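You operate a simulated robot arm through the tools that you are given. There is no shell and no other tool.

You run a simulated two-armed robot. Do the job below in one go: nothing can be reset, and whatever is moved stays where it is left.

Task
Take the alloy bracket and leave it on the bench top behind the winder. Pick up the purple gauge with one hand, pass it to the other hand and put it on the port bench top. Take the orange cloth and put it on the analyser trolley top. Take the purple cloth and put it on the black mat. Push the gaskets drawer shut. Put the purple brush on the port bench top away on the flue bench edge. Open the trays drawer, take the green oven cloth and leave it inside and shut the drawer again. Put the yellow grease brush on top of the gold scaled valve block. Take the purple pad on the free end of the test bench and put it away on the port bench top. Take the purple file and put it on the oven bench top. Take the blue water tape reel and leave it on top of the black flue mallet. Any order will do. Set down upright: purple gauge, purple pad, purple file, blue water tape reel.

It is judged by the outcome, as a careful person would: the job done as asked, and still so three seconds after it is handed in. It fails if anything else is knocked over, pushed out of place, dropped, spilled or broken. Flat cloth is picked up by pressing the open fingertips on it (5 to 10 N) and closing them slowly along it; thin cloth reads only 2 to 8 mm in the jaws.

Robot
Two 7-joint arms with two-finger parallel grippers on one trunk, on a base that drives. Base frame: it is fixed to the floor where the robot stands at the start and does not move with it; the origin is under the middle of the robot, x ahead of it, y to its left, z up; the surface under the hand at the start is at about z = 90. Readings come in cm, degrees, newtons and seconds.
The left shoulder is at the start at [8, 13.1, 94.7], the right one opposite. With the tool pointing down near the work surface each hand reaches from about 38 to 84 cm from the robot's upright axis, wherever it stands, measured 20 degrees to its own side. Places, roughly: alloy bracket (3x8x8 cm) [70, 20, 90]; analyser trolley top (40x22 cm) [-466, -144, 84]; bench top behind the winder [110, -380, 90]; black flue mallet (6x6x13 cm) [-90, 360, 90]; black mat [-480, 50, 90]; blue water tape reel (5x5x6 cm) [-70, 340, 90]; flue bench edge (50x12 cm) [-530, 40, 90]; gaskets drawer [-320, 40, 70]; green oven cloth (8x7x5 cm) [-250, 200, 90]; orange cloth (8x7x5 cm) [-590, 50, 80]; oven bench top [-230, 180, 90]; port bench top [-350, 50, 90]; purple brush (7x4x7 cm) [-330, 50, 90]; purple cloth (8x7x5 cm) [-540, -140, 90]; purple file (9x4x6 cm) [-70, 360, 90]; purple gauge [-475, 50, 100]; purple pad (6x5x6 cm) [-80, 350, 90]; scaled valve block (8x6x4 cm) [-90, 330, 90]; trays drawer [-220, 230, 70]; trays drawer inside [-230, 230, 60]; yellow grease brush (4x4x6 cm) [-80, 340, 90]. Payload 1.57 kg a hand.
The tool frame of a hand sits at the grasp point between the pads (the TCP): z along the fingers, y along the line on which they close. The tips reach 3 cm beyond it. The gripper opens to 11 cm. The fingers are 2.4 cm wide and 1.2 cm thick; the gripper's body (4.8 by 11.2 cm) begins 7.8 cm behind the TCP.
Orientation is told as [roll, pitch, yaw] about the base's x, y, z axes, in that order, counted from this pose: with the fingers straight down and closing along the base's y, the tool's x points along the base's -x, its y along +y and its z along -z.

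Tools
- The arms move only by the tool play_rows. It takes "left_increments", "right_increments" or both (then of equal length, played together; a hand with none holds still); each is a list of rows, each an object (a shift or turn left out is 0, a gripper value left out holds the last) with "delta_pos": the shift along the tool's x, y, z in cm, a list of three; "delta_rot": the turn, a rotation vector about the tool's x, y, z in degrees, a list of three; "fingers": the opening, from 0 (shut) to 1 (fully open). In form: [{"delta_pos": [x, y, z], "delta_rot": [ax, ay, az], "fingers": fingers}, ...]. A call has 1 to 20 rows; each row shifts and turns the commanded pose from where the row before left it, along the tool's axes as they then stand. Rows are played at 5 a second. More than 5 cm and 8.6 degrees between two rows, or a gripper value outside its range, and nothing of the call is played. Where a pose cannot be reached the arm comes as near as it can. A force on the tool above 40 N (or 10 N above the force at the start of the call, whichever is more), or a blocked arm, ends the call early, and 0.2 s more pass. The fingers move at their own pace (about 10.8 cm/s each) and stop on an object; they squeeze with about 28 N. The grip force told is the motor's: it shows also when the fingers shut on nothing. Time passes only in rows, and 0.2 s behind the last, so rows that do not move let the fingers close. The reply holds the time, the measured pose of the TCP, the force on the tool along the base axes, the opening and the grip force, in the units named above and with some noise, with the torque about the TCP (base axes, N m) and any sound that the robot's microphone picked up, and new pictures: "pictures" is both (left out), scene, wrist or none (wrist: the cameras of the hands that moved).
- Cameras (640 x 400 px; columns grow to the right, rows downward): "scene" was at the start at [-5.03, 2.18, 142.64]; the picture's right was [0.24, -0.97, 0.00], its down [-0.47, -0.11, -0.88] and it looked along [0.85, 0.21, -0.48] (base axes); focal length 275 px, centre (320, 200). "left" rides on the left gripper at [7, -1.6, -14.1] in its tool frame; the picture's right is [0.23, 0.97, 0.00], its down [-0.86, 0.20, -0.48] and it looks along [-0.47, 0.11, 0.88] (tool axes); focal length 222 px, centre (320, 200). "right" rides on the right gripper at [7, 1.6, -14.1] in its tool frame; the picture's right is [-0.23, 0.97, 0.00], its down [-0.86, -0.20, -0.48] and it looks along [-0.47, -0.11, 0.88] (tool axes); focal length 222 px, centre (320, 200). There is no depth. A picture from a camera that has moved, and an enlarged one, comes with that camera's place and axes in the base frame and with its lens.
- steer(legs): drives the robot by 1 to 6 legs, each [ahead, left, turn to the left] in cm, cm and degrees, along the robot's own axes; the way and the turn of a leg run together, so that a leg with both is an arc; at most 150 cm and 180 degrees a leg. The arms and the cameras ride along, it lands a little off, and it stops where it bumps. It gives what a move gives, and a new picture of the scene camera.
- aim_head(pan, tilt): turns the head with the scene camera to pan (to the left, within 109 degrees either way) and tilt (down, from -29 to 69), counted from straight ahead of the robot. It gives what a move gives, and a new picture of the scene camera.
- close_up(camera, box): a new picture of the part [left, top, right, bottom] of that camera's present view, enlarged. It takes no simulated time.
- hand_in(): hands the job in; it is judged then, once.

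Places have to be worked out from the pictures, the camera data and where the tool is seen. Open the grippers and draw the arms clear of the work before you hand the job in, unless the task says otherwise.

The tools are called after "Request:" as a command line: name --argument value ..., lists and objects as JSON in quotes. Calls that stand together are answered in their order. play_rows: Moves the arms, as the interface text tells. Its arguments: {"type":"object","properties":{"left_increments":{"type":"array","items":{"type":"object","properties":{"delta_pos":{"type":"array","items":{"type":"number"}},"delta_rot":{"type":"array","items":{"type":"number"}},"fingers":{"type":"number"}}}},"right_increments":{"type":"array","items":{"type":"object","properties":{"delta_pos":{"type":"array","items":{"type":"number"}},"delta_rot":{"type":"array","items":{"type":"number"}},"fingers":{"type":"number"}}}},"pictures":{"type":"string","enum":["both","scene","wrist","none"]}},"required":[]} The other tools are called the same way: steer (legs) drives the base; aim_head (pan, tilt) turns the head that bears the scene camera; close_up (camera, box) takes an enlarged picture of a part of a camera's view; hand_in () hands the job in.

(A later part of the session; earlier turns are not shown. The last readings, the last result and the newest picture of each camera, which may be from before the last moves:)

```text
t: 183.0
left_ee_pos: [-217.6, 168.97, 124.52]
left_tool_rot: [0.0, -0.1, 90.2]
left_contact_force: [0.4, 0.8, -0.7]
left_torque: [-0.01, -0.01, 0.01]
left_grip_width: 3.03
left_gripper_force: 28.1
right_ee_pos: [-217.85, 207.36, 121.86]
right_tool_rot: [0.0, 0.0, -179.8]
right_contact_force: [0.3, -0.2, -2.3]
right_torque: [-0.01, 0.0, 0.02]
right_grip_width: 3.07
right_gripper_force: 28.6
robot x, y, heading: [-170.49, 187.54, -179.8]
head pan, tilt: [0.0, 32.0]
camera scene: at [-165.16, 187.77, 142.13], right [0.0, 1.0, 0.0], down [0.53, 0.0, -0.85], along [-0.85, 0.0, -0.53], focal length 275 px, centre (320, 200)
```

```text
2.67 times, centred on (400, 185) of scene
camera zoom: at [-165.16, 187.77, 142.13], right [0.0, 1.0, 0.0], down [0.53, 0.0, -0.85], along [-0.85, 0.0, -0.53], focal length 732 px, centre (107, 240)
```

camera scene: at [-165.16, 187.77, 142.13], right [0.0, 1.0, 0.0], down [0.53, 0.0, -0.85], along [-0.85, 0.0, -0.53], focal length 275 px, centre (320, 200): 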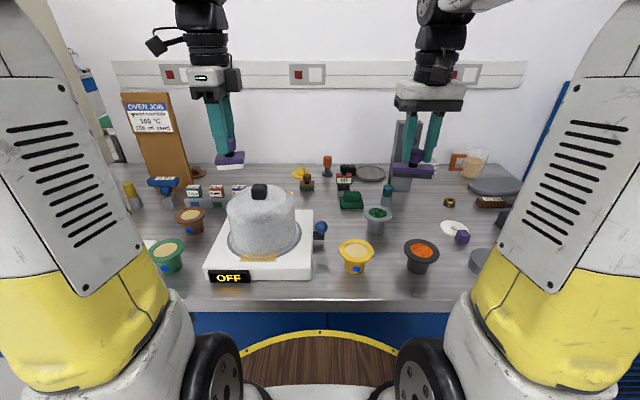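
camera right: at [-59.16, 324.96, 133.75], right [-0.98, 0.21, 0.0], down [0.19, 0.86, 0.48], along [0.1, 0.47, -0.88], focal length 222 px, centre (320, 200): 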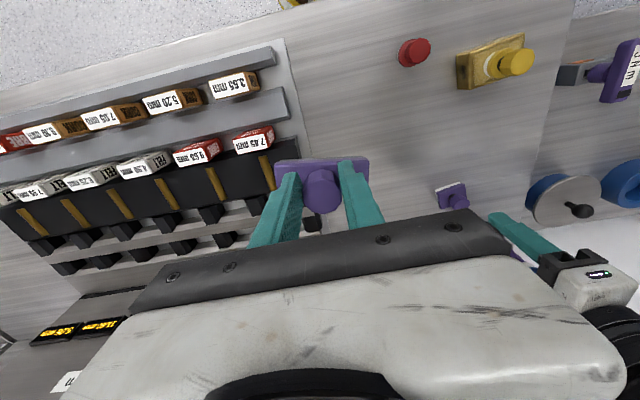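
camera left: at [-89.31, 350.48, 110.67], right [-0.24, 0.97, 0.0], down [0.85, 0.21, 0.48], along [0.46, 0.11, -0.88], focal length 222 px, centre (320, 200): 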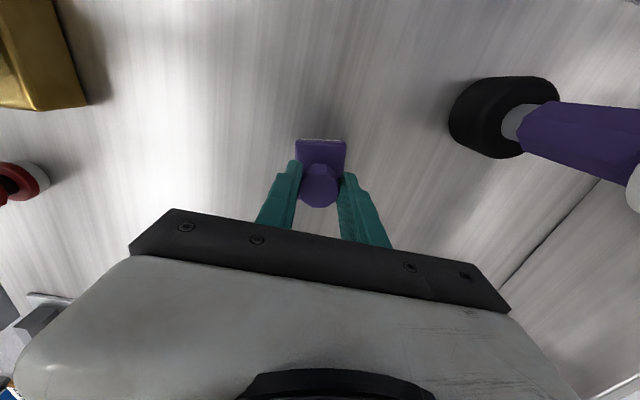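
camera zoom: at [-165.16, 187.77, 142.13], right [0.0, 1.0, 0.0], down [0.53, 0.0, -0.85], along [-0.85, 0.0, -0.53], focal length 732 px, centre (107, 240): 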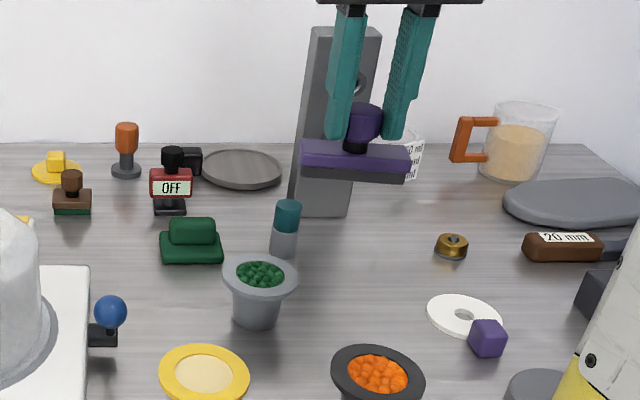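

A clear patch lies around [-241, 220.5], between the cups, the washer and the mirror post. I'll move the right hand with the file over it.

Request:
play_rows --right_increments '[{"delta_pos": [-3.8, -2.2, 1]}, {"delta_pos": [-3.8, -2.2, 1]}, {"delta_pos": [-3.9, -2.2, 1.5]}, {"delta_pos": [-3.9, -2.2, 2]}, {"delta_pos": [-3.9, -2.2, 2]}, {"delta_pos": [-3.9, -2.2, 2]}, {}]' --pictures "both"

Request:
close_up --camera "right" --box '[160, 60, 480, 260]'

```text
t: 184.6
left_ee_pos: [-217.72, 168.93, 124.51]
left_tool_rot: [-0.1, 0.0, 90.2]
left_contact_force: [-0.7, 0.1, -0.9]
left_torque: [0.0, -0.02, 0.03]
left_grip_width: 3.04
left_gripper_force: 28.1
right_ee_pos: [-241.09, 220.67, 112.21]
right_tool_rot: [0.1, 0.0, -179.8]
right_contact_force: [0.0, -0.1, -1.3]
right_torque: [-0.01, -0.01, 0.02]
right_grip_width: 3.06
right_gripper_force: 27.8
robot x, y, heading: [-170.32, 187.73, -180.1]
head pan, tilt: [0.0, 32.0]
camera scene: at [-165.2, 187.78, 142.13], right [0.0, 1.0, 0.0], down [0.53, 0.0, -0.85], along [-0.85, 0.0, -0.53], focal length 275 px, centre (320, 200)
camera right: at [-234.09, 219.01, 126.28], right [-0.22, -0.97, 0.0], down [-0.86, 0.2, 0.48], along [-0.47, 0.11, -0.88], focal length 222 px, centre (320, 200)
```

scene: 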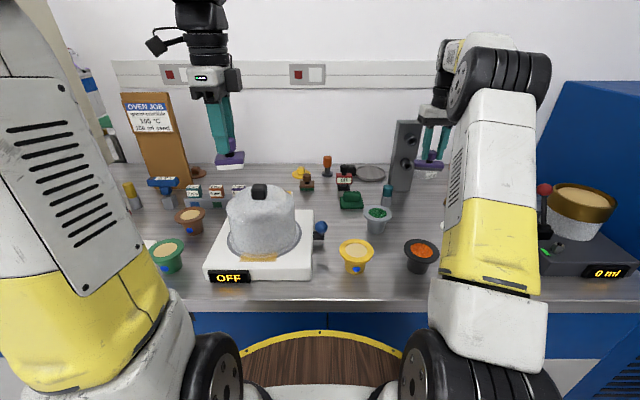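
right: 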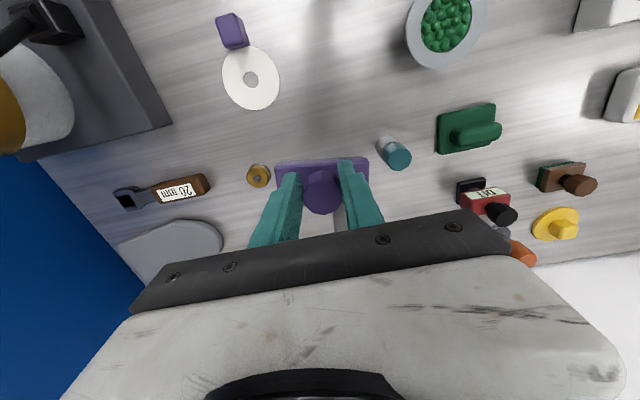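

```text
2.00 times, centred on (320, 160) of right
camera zoom: at [-234.09, 219.01, 126.28], right [-0.22, -0.97, 0.0], down [-0.86, 0.2, 0.48], along [-0.47, 0.11, -0.88], focal length 444 px, centre (320, 280)
```

zoom: 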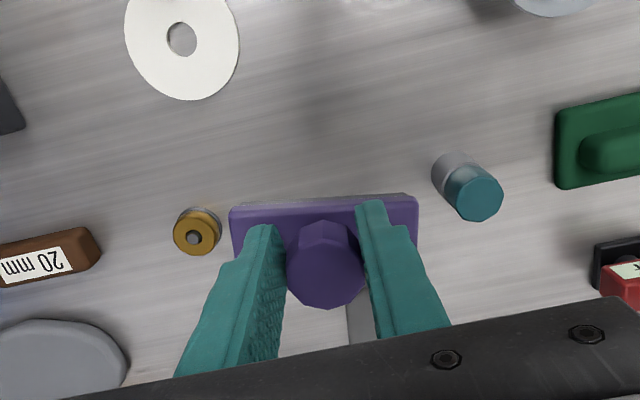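

Position is good: clear of ring [-245,232], cylinder [-246,211] and washer [-232,229]. Lowering the file.

Request:
play_rows --right_increments '[{"delta_pos": [0.6, 0, 3]}, {"delta_pos": [0, 0, 3.5]}, {"delta_pos": [0, 0, 3.5]}, {"delta_pos": [0, 0, 2.5]}, {"delta_pos": [0, 0, 1.5]}, {"delta_pos": [0, 0, 0.8]}, {}]' --pictures "wrist"

```text
t: 186.2
left_ee_pos: [-217.6, 168.95, 124.59]
left_tool_rot: [-0.1, 0.0, 90.1]
left_contact_force: [-0.6, -0.6, -0.3]
left_torque: [-0.01, 0.02, 0.01]
left_grip_width: 3.05
left_gripper_force: 27.9
right_ee_pos: [-240.58, 220.47, 97.46]
right_tool_rot: [0.0, 0.0, -179.9]
right_contact_force: [-0.6, -0.8, -2.2]
right_torque: [-0.02, -0.03, 0.02]
right_grip_width: 3.07
right_gripper_force: 27.1
robot x, y, heading: [-170.41, 187.8, -179.6]
head pan, tilt: [0.0, 32.0]
camera right: at [-233.54, 218.93, 111.56], right [-0.22, -0.97, 0.0], down [-0.86, 0.2, 0.48], along [-0.47, 0.11, -0.88], focal length 222 px, centre (320, 200)
```

right: 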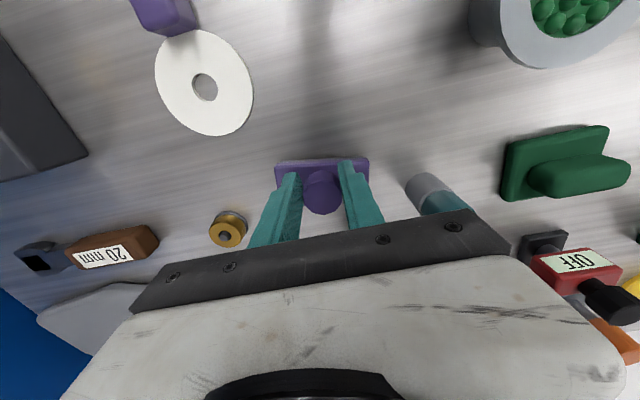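

Request:
play_rows --right_increments '[{"delta_pos": [0, 0, 0.5]}, {"delta_pos": [0, 0, 0.2]}, {"delta_pos": [0, 0, 0.2]}, {}]' --pictures "none"

```text
t: 187.2
left_ee_pos: [-217.55, 168.94, 124.59]
left_tool_rot: [-0.1, -0.1, 90.1]
left_contact_force: [-0.1, -0.7, -0.6]
left_torque: [0.03, -0.01, 0.01]
left_grip_width: 3.05
left_gripper_force: 28.3
right_ee_pos: [-240.5, 220.42, 96.54]
right_tool_rot: [0.0, 0.0, -179.9]
right_contact_force: [0.3, 0.3, -1.6]
right_torque: [-0.02, -0.01, 0.02]
right_grip_width: 3.11
right_gripper_force: 28.4
robot x, y, heading: [-170.32, 187.9, -180.0]
head pan, tilt: [0.0, 32.0]
```

Nearly there; two more fine steps should reach contact.

Request:
play_rows --right_increments '[{"delta_pos": [0, 0, 0.15]}, {"delta_pos": [0, 0, 0.1]}, {}]' --pictures "none"

```text
t: 188.0
left_ee_pos: [-217.6, 168.87, 124.48]
left_tool_rot: [0.0, 0.0, 90.2]
left_contact_force: [0.9, 0.1, -0.1]
left_torque: [0.01, 0.0, 0.0]
left_grip_width: 3.06
left_gripper_force: 28.0
right_ee_pos: [-240.5, 220.47, 96.59]
right_tool_rot: [-0.1, -0.2, -179.9]
right_contact_force: [3.9, 2.5, 21.8]
right_torque: [0.01, -0.21, -0.03]
right_grip_width: 3.06
right_gripper_force: 27.7
robot x, y, heading: [-170.35, 187.39, -179.7]
head pan, tilt: [0.0, 32.0]
```

The file is resting on the bench. Relieve slightly, release, and lift straight up.

Request:
play_rows --right_increments '[{"delta_pos": [0, 0, -0.12]}, {"fingers": 0.3}, {"fingers": 0.36}, {"fingers": 0.45}, {}, {"delta_pos": [0, 0, -1]}, {"delta_pos": [0, 0, -2]}, {"delta_pos": [0, 0, -4]}, {"delta_pos": [0, 0, -4]}, {"delta_pos": [0, 0, -4]}, {}]' --pictures "wrist"

```text
t: 190.4
left_ee_pos: [-217.58, 168.86, 124.53]
left_tool_rot: [-0.1, 0.0, 90.2]
left_contact_force: [0.2, 0.4, -0.4]
left_torque: [0.0, -0.03, 0.02]
left_grip_width: 3.03
left_gripper_force: 27.9
right_ee_pos: [-240.65, 220.78, 111.4]
right_tool_rot: [0.0, 0.0, -179.8]
right_contact_force: [0.8, 0.9, 0.2]
right_torque: [0.0, 0.03, 0.0]
right_grip_width: 4.95
right_gripper_force: 0.1
robot x, y, heading: [-170.09, 187.8, -179.8]
head pan, tilt: [0.0, 32.0]
camera right: at [-233.61, 219.16, 125.43], right [-0.22, -0.97, 0.0], down [-0.86, 0.2, 0.48], along [-0.47, 0.11, -0.88], focal length 222 px, centre (320, 200)
```

right: 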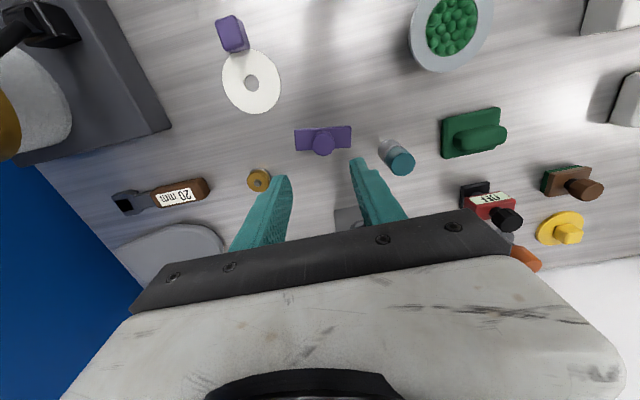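

The file stands upright. Next is the trays drawer: I'll retract the right hand, back off, and study the drawer handle.

Request:
play_rows --right_increments '[{"delta_pos": [0, 0, -4]}, {"delta_pos": [4, 0, -3]}, {"delta_pos": [4.5, 1, 0]}, {"delta_pos": [4.5, 1, 0]}, {"delta_pos": [4.5, 1, 0]}, {"delta_pos": [4.5, 1, 0]}, {}]' --pictures "none"

Request:
steer --legs '[[-42, 0, 0], [0, -18, 0]]'

Request:
aim_head --pan -15 --tilt 40

Request:
close_up --camera "scene" --box '[200, 100, 520, 300]'

```text
t: 192.0
left_ee_pos: [-217.6, 168.95, 124.54]
left_tool_rot: [0.1, 0.1, 90.2]
left_contact_force: [0.4, 0.0, -0.9]
left_torque: [-0.04, -0.06, 0.03]
left_grip_width: 3.06
left_gripper_force: 28.0
right_ee_pos: [-218.47, 216.52, 118.48]
right_tool_rot: [0.0, 0.0, -179.8]
right_contact_force: [0.2, 0.1, 0.6]
right_torque: [0.02, 0.03, 0.01]
right_grip_width: 4.94
right_gripper_force: 0.1
robot x, y, heading: [-170.39, 187.65, -179.8]
head pan, tilt: [0.0, 32.0]
```

```text
t: 195.7
left_ee_pos: [-175.82, 187.34, 124.57]
left_tool_rot: [-0.1, 0.0, 89.8]
left_contact_force: [0.0, 0.4, -1.1]
left_torque: [0.01, 0.01, 0.01]
left_grip_width: 3.04
left_gripper_force: 28.0
right_ee_pos: [-176.47, 234.94, 118.39]
right_tool_rot: [0.0, 0.0, 179.9]
right_contact_force: [0.6, -0.2, -0.2]
right_torque: [-0.01, 0.0, 0.02]
right_grip_width: 4.92
right_gripper_force: 0.1
robot x, y, heading: [-128.14, 205.84, 179.8]
head pan, tilt: [0.0, 32.0]
camera scene: at [-123.26, 205.8, 142.13], right [0.0, 1.0, 0.0], down [0.53, 0.0, -0.85], along [-0.85, 0.0, -0.53], focal length 275 px, centre (320, 200)
```

scene: 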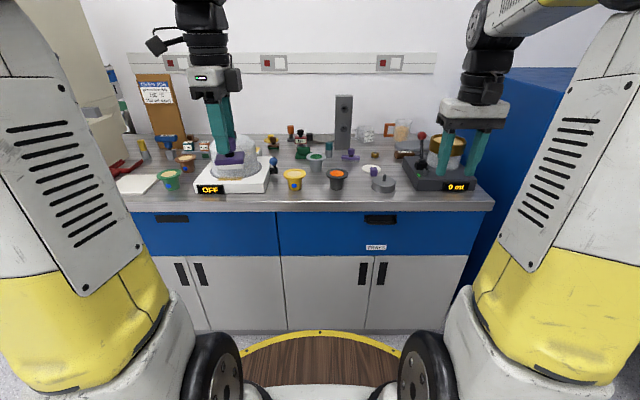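

```text
t: 196.4
left_ee_pos: [-175.83, 187.2, 124.55]
left_tool_rot: [0.1, 0.0, 89.8]
left_contact_force: [0.1, 0.5, -1.9]
left_torque: [0.04, 0.01, 0.0]
left_grip_width: 3.05
left_gripper_force: 28.0
right_ee_pos: [-176.47, 234.89, 118.45]
right_tool_rot: [-0.1, 0.0, 179.8]
right_contact_force: [-1.1, 0.2, 0.0]
right_torque: [0.0, 0.03, -0.04]
right_grip_width: 4.97
right_gripper_force: 0.1
robot x, y, heading: [-128.57, 205.79, 179.8]
head pan, tilt: [-15.0, 40.0]
camera scene: at [-122.51, 208.01, 140.91], right [0.26, 0.97, 0.0], down [0.62, -0.17, -0.77], along [-0.74, 0.2, -0.64], focal length 275 px, centre (320, 200)
```

scene: 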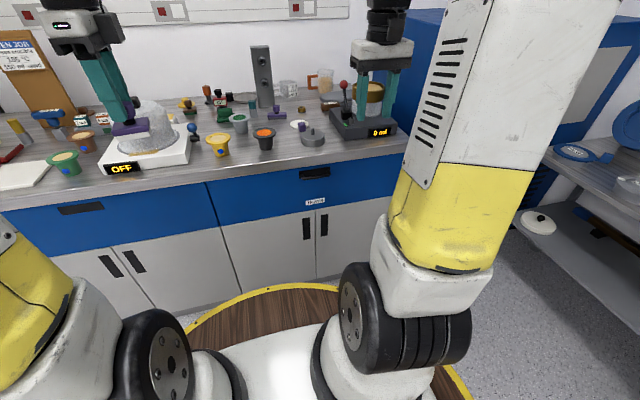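

```text
2.00 times, centred on (360, 200) of scene
camera zoom: at [-122.51, 208.01, 140.91], right [0.26, 0.97, 0.0], down [0.62, -0.17, -0.77], along [-0.74, 0.2, -0.64], focal length 549 px, centre (240, 200)
```

zoom: 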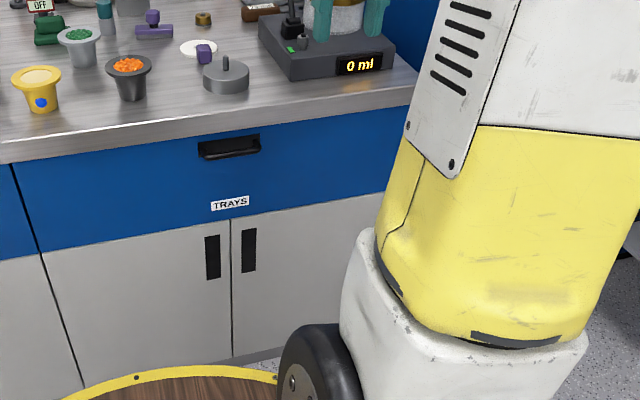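

Request:
close_up --camera "scene" --box '[280, 150, 360, 200]'

```text
8.00 times, centred on (320, 175) of scene
camera zoom: at [-122.51, 208.01, 140.91], right [0.26, 0.97, 0.0], down [0.62, -0.17, -0.77], along [-0.74, 0.2, -0.64], focal length 2198 px, centre (320, 400)
```

zoom: 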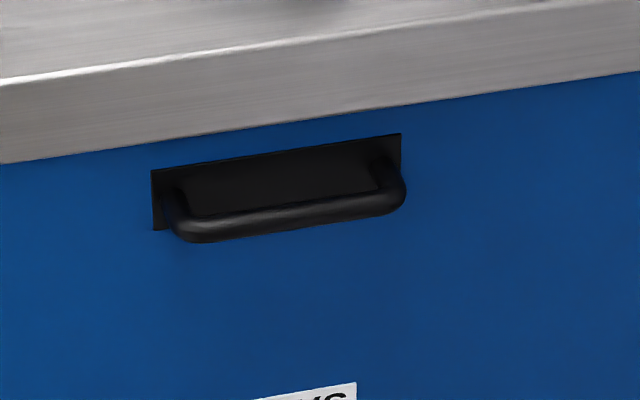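

The handle is a D-shaped bar at roughly [-201, 227.8, 84], with the bench slab edge at x≈-205. I'll turn the right hand so its fingers close along x, then look from above with the wrist camera.

Request:
play_rows --right_increments '[{"delta_rot": [0, 0, -8.2]}, {"delta_rot": [0, 0, -8.2]}, {"delta_rot": [0, 0, -8.2]}, {"delta_rot": [0, 0, -8.2]}, {"delta_rot": [0, 0, -8.2]}, {"delta_rot": [0, 0, -8.2]}, {"delta_rot": [0, 0, -8.2]}, {"delta_rot": [0, 0, -8.2]}, {"delta_rot": [0, 0, -8.2]}, {"delta_rot": [0, 0, -8.2]}, {"delta_rot": [0, 0, -7.8]}, {"delta_pos": [-3.5, -3, 1]}, {"delta_pos": [-3.5, -3, 1]}, {}]' --pictures "wrist"

```text
t: 199.4
left_ee_pos: [-175.9, 187.26, 124.5]
left_tool_rot: [0.0, -0.1, 89.8]
left_contact_force: [0.5, 0.6, -1.3]
left_torque: [-0.01, -0.02, 0.01]
left_grip_width: 3.08
left_gripper_force: 27.8
right_ee_pos: [-182.41, 227.95, 116.34]
right_tool_rot: [-0.1, 0.0, -90.4]
right_contact_force: [0.4, -0.1, -0.3]
right_torque: [-0.01, 0.02, 0.05]
right_grip_width: 4.95
right_gripper_force: 0.0
robot x, y, heading: [-128.33, 206.06, 179.9]
head pan, tilt: [-15.0, 40.0]
camera right: at [-180.77, 235.02, 130.37], right [0.97, -0.23, 0.0], down [-0.21, -0.85, 0.48], along [-0.11, -0.47, -0.88], focal length 222 px, centre (320, 200)
```

right: 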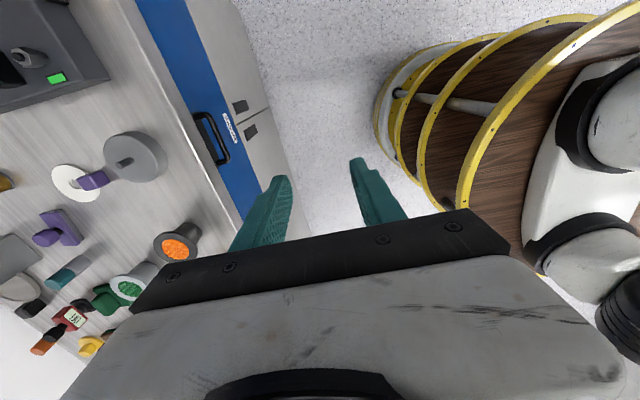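

Request:
close_up --camera "right" --box '[140, 90, 300, 190]'

```text
4.00 times, centred on (220, 140) of right
camera zoom: at [-180.77, 235.02, 130.37], right [0.97, -0.23, 0.0], down [-0.21, -0.85, 0.48], along [-0.11, -0.47, -0.88], focal length 888 px, centre (720, 440)
```

zoom: 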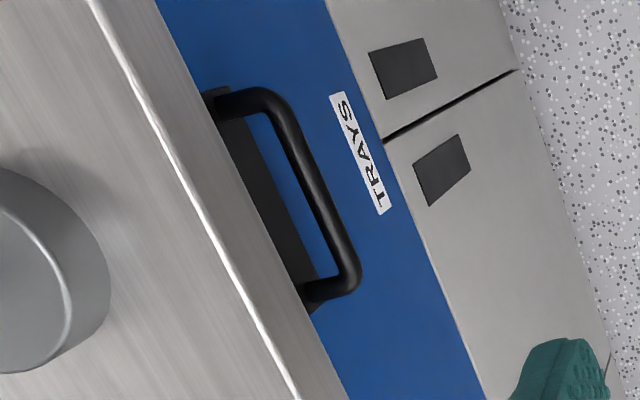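

By triangulation the bar is at [-205.2, 229, 81], tucked just under the slab edge. I'll tilt the right hand 45° forward so the fingers can come in under the slab from the front.

Request:
play_rows --right_increments '[{"delta_rot": [7.5, 0, 0]}, {"delta_rot": [7.5, 0, 0]}, {"delta_rot": [7.5, 0, 0]}, {"delta_rot": [7.5, 0, 0]}, {"delta_rot": [7.5, 0, 0]}, {"delta_rot": [7.5, 0, 0]}, {}]' --pictures "both"

```text
t: 201.0
left_ee_pos: [-175.83, 187.35, 124.55]
left_tool_rot: [-0.1, 0.0, 89.8]
left_contact_force: [0.3, 0.3, -1.3]
left_torque: [-0.02, 0.01, -0.06]
left_grip_width: 3.05
left_gripper_force: 27.8
right_ee_pos: [-182.62, 227.86, 116.47]
right_tool_rot: [-45.0, 0.1, -90.4]
right_contact_force: [-0.4, -0.4, -0.5]
right_torque: [-0.02, -0.01, -0.02]
right_grip_width: 4.99
right_gripper_force: 0.1
robot x, y, heading: [-128.6, 205.92, 179.7]
head pan, tilt: [-15.0, 40.0]
camera scene: at [-122.5, 208.01, 140.91], right [0.26, 0.96, 0.0], down [0.62, -0.17, -0.77], along [-0.74, 0.2, -0.64], focal length 275 px, centre (320, 200)
camera right: at [-171.3, 234.92, 125.14], right [0.69, -0.23, -0.69], down [0.19, -0.86, 0.48], along [-0.7, -0.46, -0.54], focal length 222 px, centre (320, 200)
```

scene: 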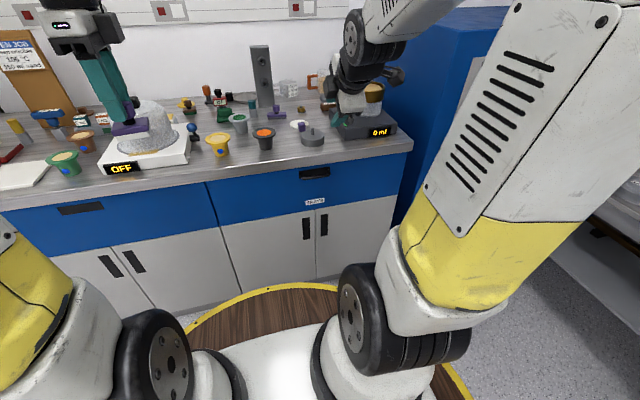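
right: 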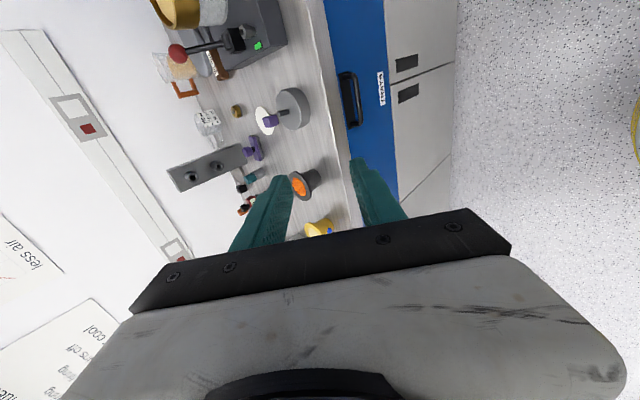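

Request:
close_up --camera "right" --box '[310, 60, 390, 110]'

Request:
close_up --camera "right" --box '[310, 90, 390, 140]'

```text
8.00 times, centred on (350, 85) of right
camera zoom: at [-171.3, 234.92, 125.14], right [0.69, -0.23, -0.69], down [0.19, -0.86, 0.48], along [-0.7, -0.46, -0.54], focal length 1777 px, centre (80, 1120)
```

zoom: 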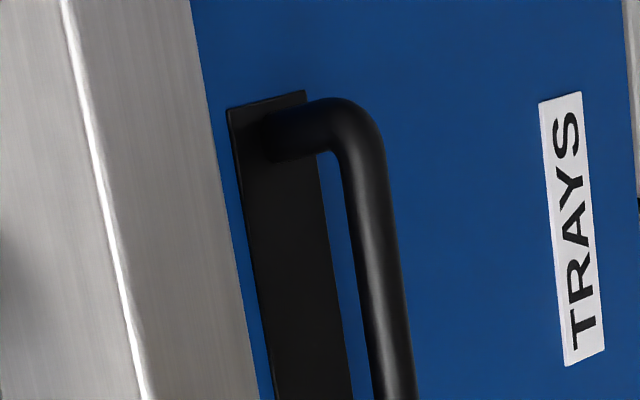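

```text
8.00 times, centred on (350, 115) of right
camera zoom: at [-171.3, 234.92, 125.14], right [0.69, -0.23, -0.69], down [0.19, -0.86, 0.48], along [-0.7, -0.46, -0.54], focal length 1777 px, centre (80, 880)
```

zoom: 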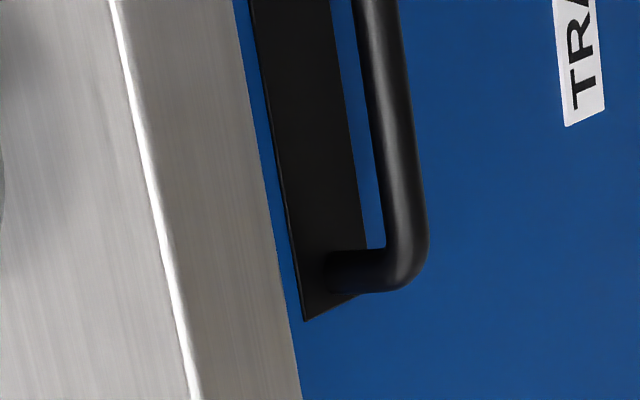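

The bar is confirmed at [-205.2, 229.2, 81.0], about 1 cm thick, 2.5 cm off the drawer face. I'll move to a pre-grasp point 10 cm out along the approach line.

Request:
play_rows --right_increments '[{"delta_pos": [0.13, 1.3, 4.1], "fingers": 0.31}, {"delta_pos": [0.13, 1.3, 4.1]}, {"delta_pos": [0.13, 1.3, 4.1]}, {"delta_pos": [0.13, 1.3, 4.1]}, {"delta_pos": [0.13, 1.3, 4.1]}, {"delta_pos": [0.13, 1.3, 4.1]}, {"delta_pos": [0.13, 1.3, 4.1]}, {}]' --pictures "both"

Request:
close_up --camera "right" --box '[240, 60, 440, 185]'

```text
t: 202.8
left_ee_pos: [-175.76, 187.25, 124.58]
left_tool_rot: [0.0, 0.0, 89.9]
left_contact_force: [0.7, -0.5, -2.0]
left_torque: [0.01, 0.01, -0.01]
left_grip_width: 3.05
left_gripper_force: 28.0
right_ee_pos: [-195.4, 229.07, 91.21]
right_tool_rot: [-44.9, 0.0, -90.4]
right_contact_force: [0.5, 0.8, 0.5]
right_torque: [0.01, -0.01, 0.01]
right_grip_width: 3.39
right_gripper_force: 0.0
right hand out of reach, approached as far as the arm can: row 2, 3
robot x, y, heading: [-128.31, 205.63, 179.6]
head pan, tilt: [-15.0, 40.0]
camera scene: at [-122.51, 208.01, 140.91], right [0.26, 0.96, 0.0], down [0.62, -0.17, -0.77], along [-0.74, 0.2, -0.64], focal length 275 px, centre (320, 200)
camera right: at [-184.14, 236.1, 100.01], right [0.69, -0.23, -0.69], down [0.19, -0.86, 0.48], along [-0.7, -0.46, -0.54], focal length 222 px, centre (320, 200)
```

scene: 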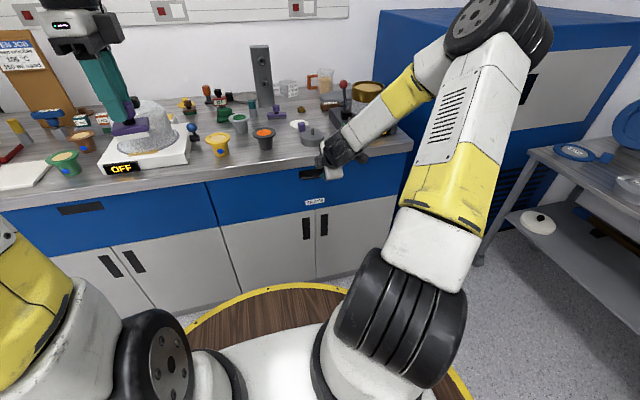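
right: 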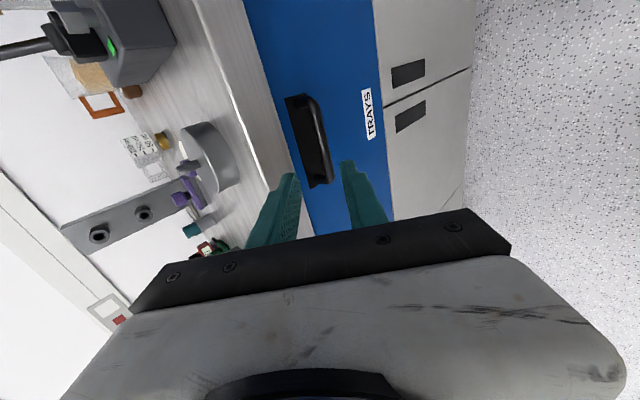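

```text
3.20 times, centred on (340, 122) of right
camera zoom: at [-184.14, 236.1, 100.01], right [0.69, -0.23, -0.69], down [0.19, -0.86, 0.48], along [-0.7, -0.46, -0.54], focal length 711 px, centre (256, 448)
```

zoom: 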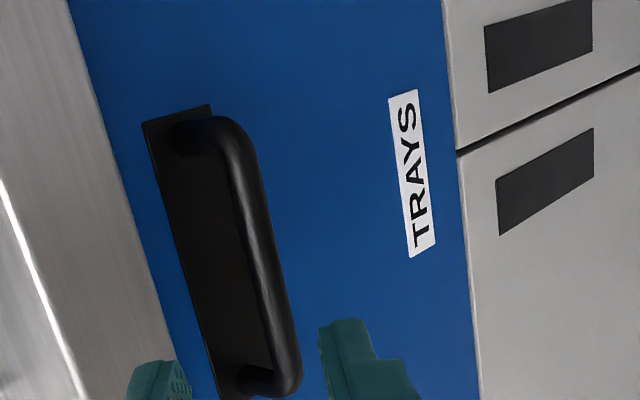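

The bar lies on my approach line. Advancing along the tool axis in small steps.

Request:
play_rows --right_increments '[{"delta_pos": [0, 0.1, 2.5]}, {"delta_pos": [0, 0.1, 2.5]}, {"delta_pos": [0, 0, 2]}, {"delta_pos": [0, 0, 1.5]}, {"delta_pos": [0, 0, 1.5]}, {}]' --pictures "wrist"

Request:
close_up --camera "right" --box '[240, 110, 400, 210]'

```text
t: 204.2
left_ee_pos: [-175.88, 187.31, 124.52]
left_tool_rot: [-0.1, 0.0, 89.7]
left_contact_force: [0.4, 0.0, -1.4]
left_torque: [0.01, -0.02, -0.01]
left_grip_width: 3.04
left_gripper_force: 28.2
right_ee_pos: [-202.26, 229.46, 84.01]
right_tool_rot: [-44.9, 0.0, -90.4]
right_contact_force: [-0.5, 0.5, -0.4]
right_torque: [-0.01, -0.01, -0.01]
right_grip_width: 3.42
right_gripper_force: 0.0
robot x, y, heading: [-128.56, 205.55, 179.7]
head pan, tilt: [-15.0, 40.0]
camera right: at [-191.01, 236.29, 92.89], right [0.69, -0.23, -0.69], down [0.19, -0.86, 0.48], along [-0.7, -0.46, -0.54], focal length 222 px, centre (320, 200)
```

right: 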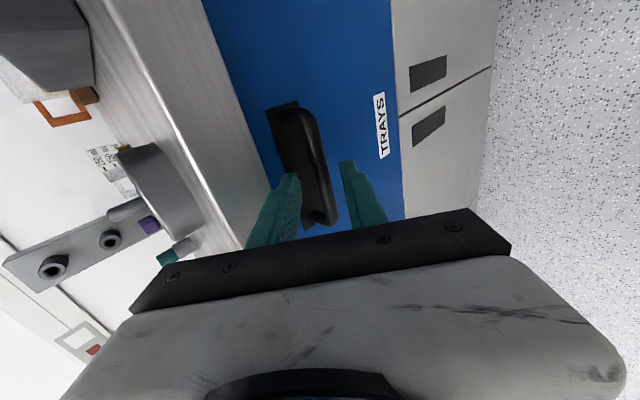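

```text
4.00 times, centred on (320, 160) of right
camera zoom: at [-191.01, 236.29, 92.89], right [0.69, -0.23, -0.69], down [0.19, -0.86, 0.48], along [-0.7, -0.46, -0.54], focal length 888 px, centre (320, 360)
```

zoom: 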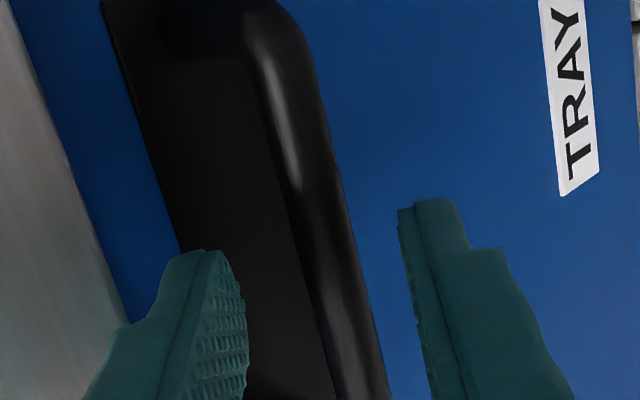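

The bar is centred between the fingers, about 1 cm beyond the tips. Advance 2.2 cm more, then close.

Request:
play_rows --right_increments '[{"delta_pos": [0, 0, 1.0]}, {"delta_pos": [0, 0, 0.8]}, {"delta_pos": [0, 0, 0.4]}, {}]' --pictures "none"

```text
t: 205.2
left_ee_pos: [-175.8, 187.35, 124.57]
left_tool_rot: [0.0, 0.0, 89.7]
left_contact_force: [0.0, 0.2, -1.4]
left_torque: [0.02, -0.03, 0.01]
left_grip_width: 3.03
left_gripper_force: 27.8
right_ee_pos: [-203.82, 229.52, 82.55]
right_tool_rot: [-45.0, -0.1, -90.4]
right_contact_force: [0.0, -0.1, 0.2]
right_torque: [0.02, 0.01, 0.0]
right_grip_width: 3.39
right_gripper_force: 0.1
robot x, y, heading: [-128.12, 205.88, 179.4]
head pan, tilt: [-15.0, 40.0]
```

Request:
play_rows --right_increments '[{"fingers": 0.15}, {"fingers": 0.0}, {}, {}, {}]' --pictures "wrist"

```text
t: 206.4
left_ee_pos: [-175.84, 187.42, 124.6]
left_tool_rot: [0.0, 0.0, 89.8]
left_contact_force: [-0.1, 1.0, -0.3]
left_torque: [0.01, 0.0, 0.0]
left_grip_width: 3.03
left_gripper_force: 27.8
right_ee_pos: [-203.67, 229.42, 82.45]
right_tool_rot: [-44.8, -0.1, -90.4]
right_contact_force: [5.1, -1.0, -2.7]
right_torque: [0.36, -0.11, 0.28]
right_grip_width: 1.3
right_gripper_force: 29.7
robot x, y, heading: [-128.2, 205.82, 179.8]
head pan, tilt: [-15.0, 40.0]
camera right: at [-192.48, 236.32, 91.22], right [0.69, -0.23, -0.69], down [0.19, -0.86, 0.48], along [-0.7, -0.46, -0.54], focal length 222 px, centre (320, 200)
```

right: 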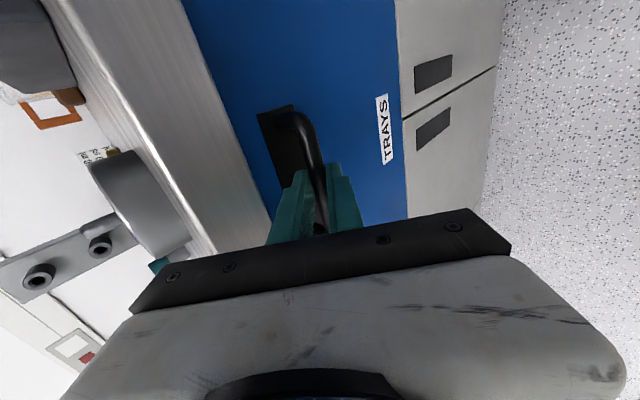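

Bar gripped (1.3 cm). I'll pull straight back along +x, first a few centimetres with the arm.

Request:
play_rows --right_increments '[{"delta_pos": [0, 0.7, -0.7]}, {"delta_pos": [0, 0.7, -0.7]}, {"delta_pos": [0, 0.7, -0.7]}, {"delta_pos": [0, 0.7, -0.7]}, {}]' --pictures "wrist"

```text
t: 207.6
left_ee_pos: [-175.76, 187.28, 124.52]
left_tool_rot: [-0.1, 0.0, 89.8]
left_contact_force: [0.8, -0.5, 0.1]
left_torque: [-0.01, -0.01, 0.02]
left_grip_width: 3.05
left_gripper_force: 28.1
right_ee_pos: [-199.92, 229.44, 82.38]
right_tool_rot: [-44.9, 0.1, -90.4]
right_contact_force: [1.1, -0.3, -13.6]
right_torque: [0.51, -0.16, 0.15]
right_grip_width: 1.31
right_gripper_force: 30.3
robot x, y, heading: [-128.48, 205.76, 179.8]
head pan, tilt: [-15.0, 40.0]
camera right: at [-188.66, 236.32, 91.23], right [0.69, -0.23, -0.69], down [0.19, -0.86, 0.48], along [-0.7, -0.46, -0.55], focal length 222 px, centre (320, 200)
```

right: 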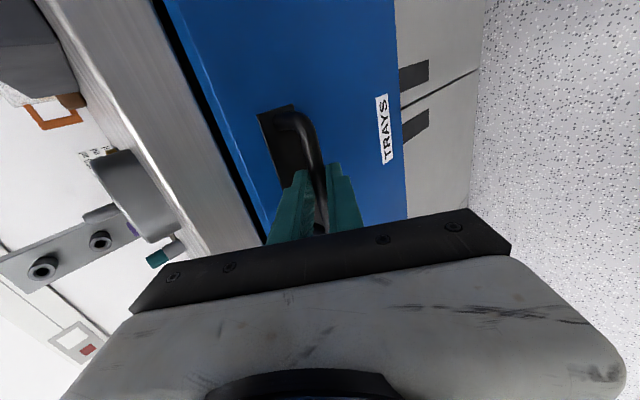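

The drawer slides. I'll pull it about 18 cm further by backing the base.

Request:
steer --legs '[[-18, 0, 0.2]]'

Request:
close_up --camera "right" --box '[0, 0, 640, 400]'

```text
t: 209.1
left_ee_pos: [-157.85, 187.06, 124.54]
left_tool_rot: [-0.1, -0.1, 89.8]
left_contact_force: [0.1, -0.2, -0.4]
left_torque: [0.03, 0.02, -0.02]
left_grip_width: 3.06
left_gripper_force: 27.8
right_ee_pos: [-182.26, 229.37, 82.4]
right_tool_rot: [-44.9, 0.2, -90.5]
right_contact_force: [1.1, 14.3, -17.1]
right_torque: [0.52, -0.2, 0.04]
right_grip_width: 1.29
right_gripper_force: 30.0
robot x, y, heading: [-110.33, 205.77, 179.9]
head pan, tilt: [-15.0, 40.0]
camera scene: at [-104.74, 208.07, 140.91], right [0.26, 0.97, 0.0], down [0.62, -0.17, -0.77], along [-0.74, 0.2, -0.64], focal length 275 px, centre (320, 200)
```

scene: 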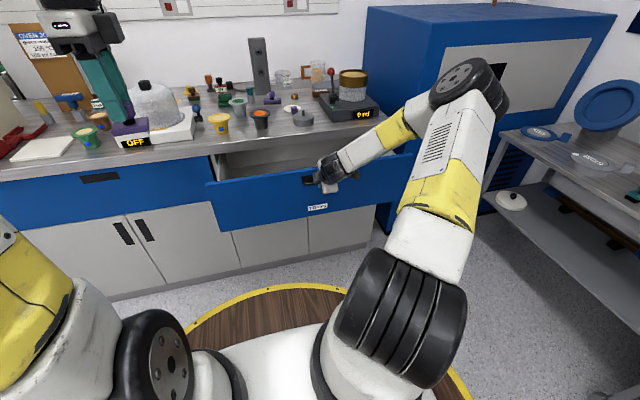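

```text
1.00 times, centred on (320, 200) of right (not enlarged: the box is as wide or as high as the picture)
camera zoom: at [-170.93, 236.29, 91.24], right [0.69, -0.23, -0.69], down [0.19, -0.86, 0.48], along [-0.7, -0.46, -0.55], focal length 222 px, centre (320, 200)
```

zoom: 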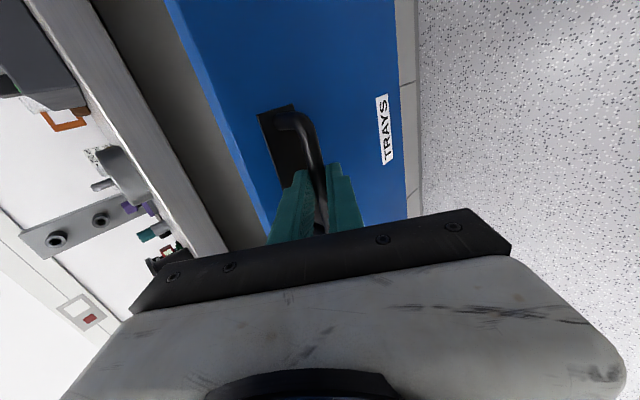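

Opens smoothly. Another 6 cm for comfortable access, then I'll release.

Request:
steer --legs '[[-6, 0, 0]]'

Request:
play_rows --right_increments '[{"fingers": 0.2}, {"fingers": 0.31}, {}, {"delta_pos": [0, 0, -2]}, {"delta_pos": [0, 0, -4]}, {"delta_pos": [0, 0, -4]}, {"delta_pos": [0, 0, -4]}, {"delta_pos": [0, -2, -4]}, {"delta_pos": [0, -3, -3.5]}, {"delta_pos": [0, -3, -3.5]}, {}]' --pictures "both"

```text
t: 210.1
left_ee_pos: [-151.96, 187.19, 124.48]
left_tool_rot: [0.0, 0.1, 89.9]
left_contact_force: [-0.1, -0.8, -0.7]
left_torque: [0.0, 0.0, 0.02]
left_grip_width: 3.06
left_gripper_force: 28.4
right_ee_pos: [-176.09, 229.45, 82.44]
right_tool_rot: [-45.0, 0.1, -90.6]
right_contact_force: [0.1, 1.8, -5.2]
right_torque: [0.44, -0.08, 0.17]
right_grip_width: 1.29
right_gripper_force: 30.2
robot x, y, heading: [-104.57, 205.84, 179.8]
head pan, tilt: [-15.0, 40.0]
camera scene: at [-98.61, 208.0, 140.91], right [0.26, 0.97, 0.0], down [0.62, -0.17, -0.77], along [-0.74, 0.2, -0.64], focal length 275 px, centre (320, 200)
```

scene: 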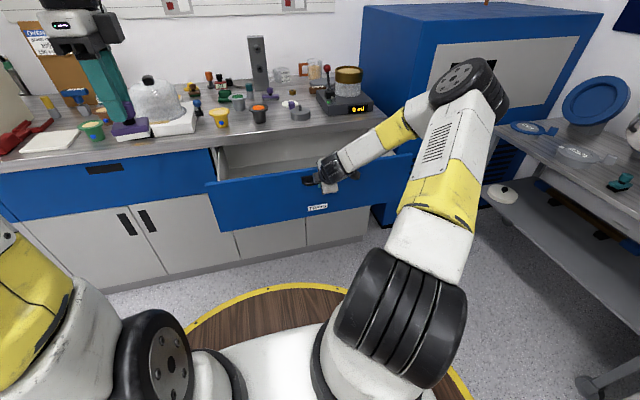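

```text
t: 212.5
left_ee_pos: [-151.86, 187.22, 124.6]
left_tool_rot: [0.0, 0.0, 89.9]
left_contact_force: [-0.7, 0.5, -1.0]
left_torque: [-0.01, -0.01, -0.03]
left_grip_width: 3.05
left_gripper_force: 28.1
right_ee_pos: [-164.21, 229.16, 105.81]
right_tool_rot: [-44.9, 0.1, -90.5]
right_contact_force: [1.0, -0.4, 0.1]
right_torque: [-0.01, -0.01, -0.01]
right_grip_width: 3.42
right_gripper_force: 0.1
robot x, y, heading: [-104.71, 206.18, 179.8]
head pan, tilt: [-15.0, 40.0]
camera scene: at [-98.58, 207.98, 140.91], right [0.26, 0.97, 0.0], down [0.62, -0.17, -0.77], along [-0.74, 0.2, -0.64], focal length 275 px, centre (320, 200)
camera right: at [-152.9, 236.06, 114.69], right [0.69, -0.23, -0.69], down [0.19, -0.86, 0.48], along [-0.7, -0.46, -0.55], focal length 222 px, centre (320, 200)
```

scene: 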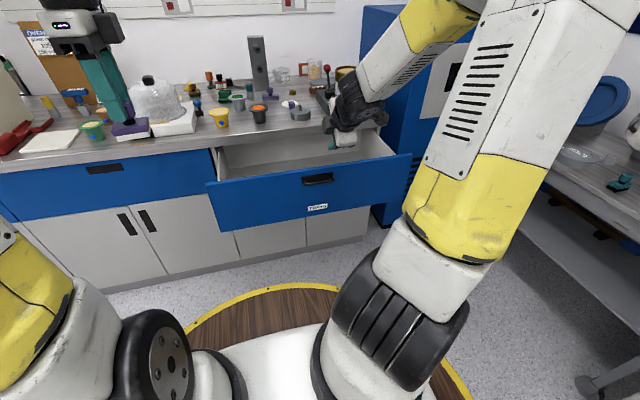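
right: 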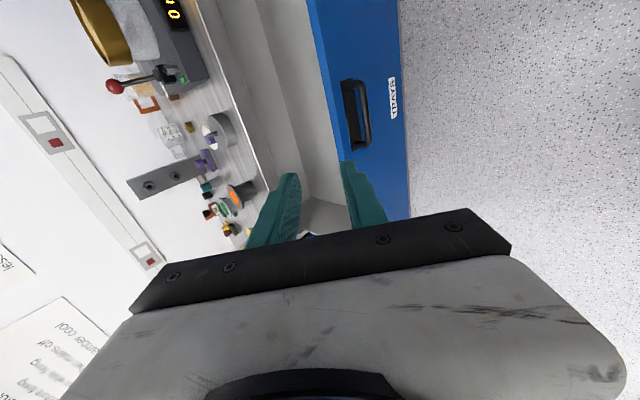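

Drawer is open about 28 cm (front at x≈-180, y 190–267). I'll straighten the right hand, raise it, and drive around the left of the drawer to reach the green cloth at [-247.5, 199].

Request:
play_rows --right_increments '[{"delta_rot": [-7.5, 0, 0]}, {"delta_rot": [-7.5, 0, 0]}, {"delta_rot": [-7.5, 0, 0]}, {"delta_rot": [-7.5, 0, 0]}, {"delta_rot": [-7.5, 0, 0]}, {"delta_rot": [-7.5, 0, 0]}, {"delta_pos": [0, 2, -4]}, {"delta_pos": [-1, 3, -4]}, {"delta_pos": [-1, 3, -3]}, {"delta_pos": [-1, 4, -2]}, {}]' --pictures "none"

Request:
steer --legs '[[0, 48.5, 0], [0, 0, 10]]'

```text
refused: row 8 steps farther than a row can; nothing moved
```

```text
t: 216.1
left_ee_pos: [-148.13, 130.21, 124.61]
left_tool_rot: [0.0, 0.1, 99.8]
left_contact_force: [0.2, -0.2, 0.1]
left_torque: [0.03, 0.03, 0.01]
left_grip_width: 3.08
left_gripper_force: 28.0
right_ee_pos: [-167.34, 169.57, 106.01]
right_tool_rot: [-44.9, 0.1, -80.7]
right_contact_force: [-0.3, -0.7, -0.7]
right_torque: [0.01, 0.01, 0.03]
right_grip_width: 3.39
right_gripper_force: 0.1
robot x, y, heading: [-105.02, 156.55, -170.5]
head pan, tilt: [-15.0, 40.0]
camera scene: at [-99.15, 159.8, 140.91], right [0.09, 1.0, 0.0], down [0.64, -0.06, -0.77], along [-0.76, 0.07, -0.64], focal length 275 px, centre (320, 200)
```

scene: 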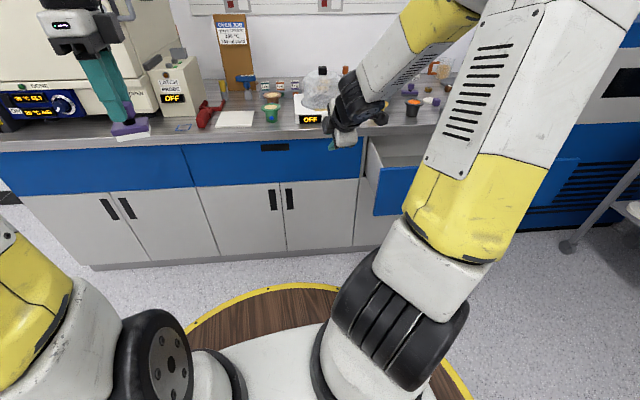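

The base moved fine, but the arm call was refused for step size. I'll now straighten and raise the right hand with smaller steps.

Request:
play_rows --right_increments '[{"delta_rot": [-7.5, 0, 0]}, {"delta_rot": [-7.5, 0, 0]}, {"delta_rot": [-7.5, 0, 0]}, {"delta_rot": [-7.5, 0, 0]}, {"delta_rot": [-7.5, 0, 0]}, {"delta_rot": [-7.4, 0, 0]}, {"delta_rot": [0, 0, 4.5]}, {"delta_rot": [0, 0, 4.5]}, {"delta_pos": [0, 2, -4]}, {"delta_pos": [0, 2.5, -4]}, {"delta_pos": [0, 3, -3]}, {"delta_pos": [0, 3, -2.5]}, {}]' --pictures "none"

Request:
steer --legs '[[66, 12, 0]]'

Request:
aim_head --pan -30 --tilt 30

```text
t: 218.9
left_ee_pos: [-148.1, 130.17, 124.43]
left_tool_rot: [0.0, 0.0, 99.7]
left_contact_force: [-0.9, 0.4, -0.4]
left_torque: [-0.01, 0.03, 0.02]
left_grip_width: 3.05
left_gripper_force: 27.9
right_ee_pos: [-156.04, 169.71, 118.45]
right_tool_rot: [-3.6, 0.3, -90.4]
right_contact_force: [0.8, -0.3, -0.2]
right_torque: [-0.02, -0.01, -0.02]
right_grip_width: 3.41
right_gripper_force: 0.1
right hand out of reach, approached as far as the arm can: row 1
robot x, y, heading: [-104.6, 156.87, -170.7]
head pan, tilt: [-15.0, 40.0]
```

```text
t: 222.6
left_ee_pos: [-210.99, 107.66, 124.51]
left_tool_rot: [0.0, 0.0, 99.4]
left_contact_force: [0.4, 0.3, -1.3]
left_torque: [-0.02, 0.0, 0.0]
left_grip_width: 3.03
left_gripper_force: 28.4
right_ee_pos: [-218.82, 147.21, 118.41]
right_tool_rot: [-3.6, 0.3, -90.7]
right_contact_force: [0.2, 0.5, 0.1]
right_torque: [0.0, 0.05, -0.02]
right_grip_width: 3.4
right_gripper_force: 0.1
robot x, y, heading: [-167.87, 133.72, -170.8]
head pan, tilt: [-15.0, 40.0]
camera scene: at [-161.95, 136.92, 140.91], right [0.1, 1.0, 0.0], down [0.64, -0.06, -0.77], along [-0.76, 0.08, -0.64], focal length 275 px, centre (320, 200)
```

scene: 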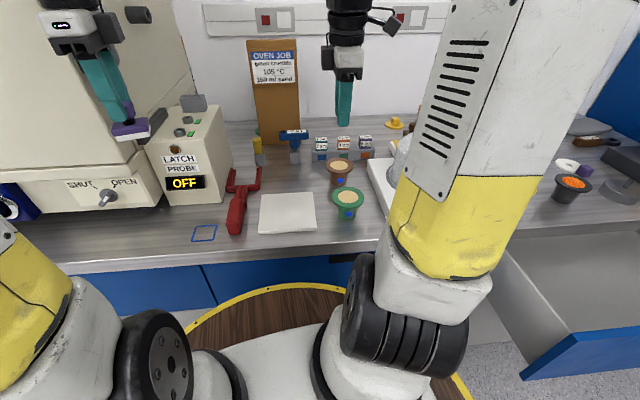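

```text
t: 223.4
left_ee_pos: [-211.12, 107.68, 124.45]
left_tool_rot: [0.1, -0.1, 99.3]
left_contact_force: [-0.1, 0.4, -0.5]
left_torque: [0.01, 0.01, 0.02]
left_grip_width: 3.07
left_gripper_force: 28.2
right_ee_pos: [-218.76, 147.26, 118.33]
right_tool_rot: [-3.7, 0.3, -90.8]
right_contact_force: [-0.5, -0.3, 0.6]
right_torque: [0.02, 0.02, 0.0]
right_grip_width: 3.38
right_gripper_force: 0.0
robot x, y, heading: [-167.1, 133.58, -170.7]
head pan, tilt: [-30.0, 30.0]
camera scene: at [-161.96, 139.26, 142.44], right [0.35, 0.94, 0.0], down [0.47, -0.18, -0.87], along [-0.81, 0.3, -0.5], focal length 275 px, centre (320, 200)
```

scene: 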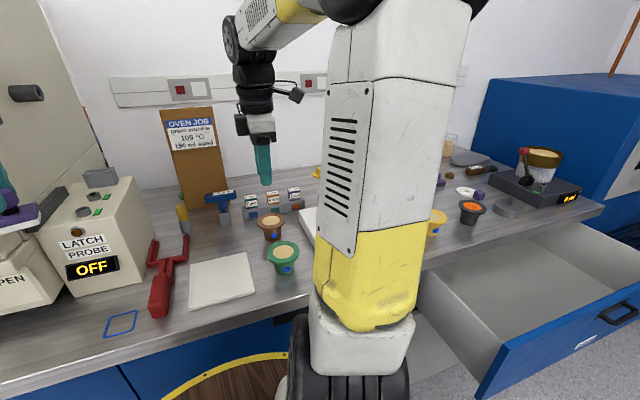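

I drifted left by mistake (y≈134); the correct stand is y≈157. Sliding right 23 cm, which keeps clear of the drawer corner, and correcting the residual tilt.

Request:
steer --legs '[[0, -23, 0]]'

Request:
play_rows --right_increments '[{"delta_rot": [-3.6, 0, 0], "fingers": 0.55}, {}, {}]' --pictures "wrist"

```text
t: 225.1
left_ee_pos: [-214.9, 130.39, 124.62]
left_tool_rot: [0.1, 0.0, 99.0]
left_contact_force: [-0.2, -0.4, -0.6]
left_torque: [0.0, 0.03, 0.03]
left_grip_width: 3.03
left_gripper_force: 28.0
right_ee_pos: [-222.39, 170.12, 118.38]
right_tool_rot: [-3.6, 0.4, -91.0]
right_contact_force: [-0.9, 0.4, 0.1]
right_torque: [0.02, 0.01, -0.02]
right_grip_width: 3.4
right_gripper_force: 0.0
robot x, y, heading: [-170.91, 156.27, -171.0]
head pan, tilt: [-30.0, 30.0]
camera scene: at [-165.59, 161.77, 142.44], right [0.36, 0.93, 0.0], down [0.47, -0.18, -0.87], along [-0.81, 0.31, -0.5], focal length 275 px, centre (320, 200)
```

scene: 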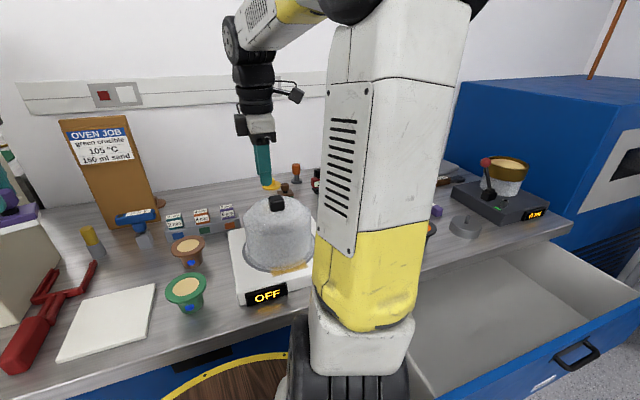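

```text
t: 225.9
left_ee_pos: [-214.85, 130.43, 124.57]
left_tool_rot: [0.0, -0.1, 99.1]
left_contact_force: [-0.1, 0.5, -1.4]
left_torque: [0.01, 0.02, -0.01]
left_grip_width: 3.07
left_gripper_force: 27.6
right_ee_pos: [-222.35, 170.08, 118.49]
right_tool_rot: [-0.1, 0.3, -90.9]
right_contact_force: [-0.1, -0.1, 0.4]
right_torque: [0.01, 0.04, 0.0]
right_grip_width: 6.07
right_gripper_force: 0.0
robot x, y, heading: [-170.65, 156.34, -171.0]
head pan, tilt: [-30.0, 30.0]
camera right: at [-220.63, 176.96, 132.53], right [0.97, -0.24, 0.0], down [-0.21, -0.85, 0.47], along [-0.12, -0.46, -0.88], focal length 222 px, centre (320, 200)
```

right: 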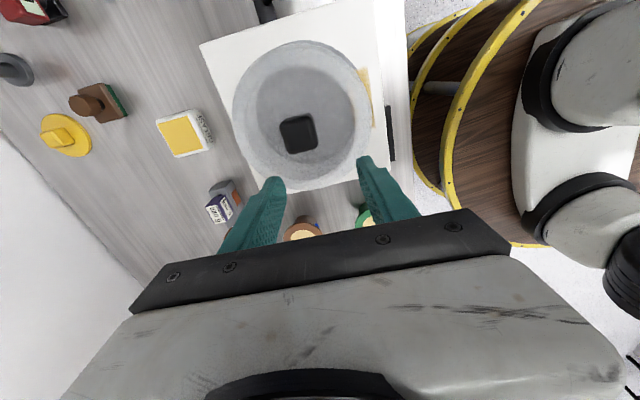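

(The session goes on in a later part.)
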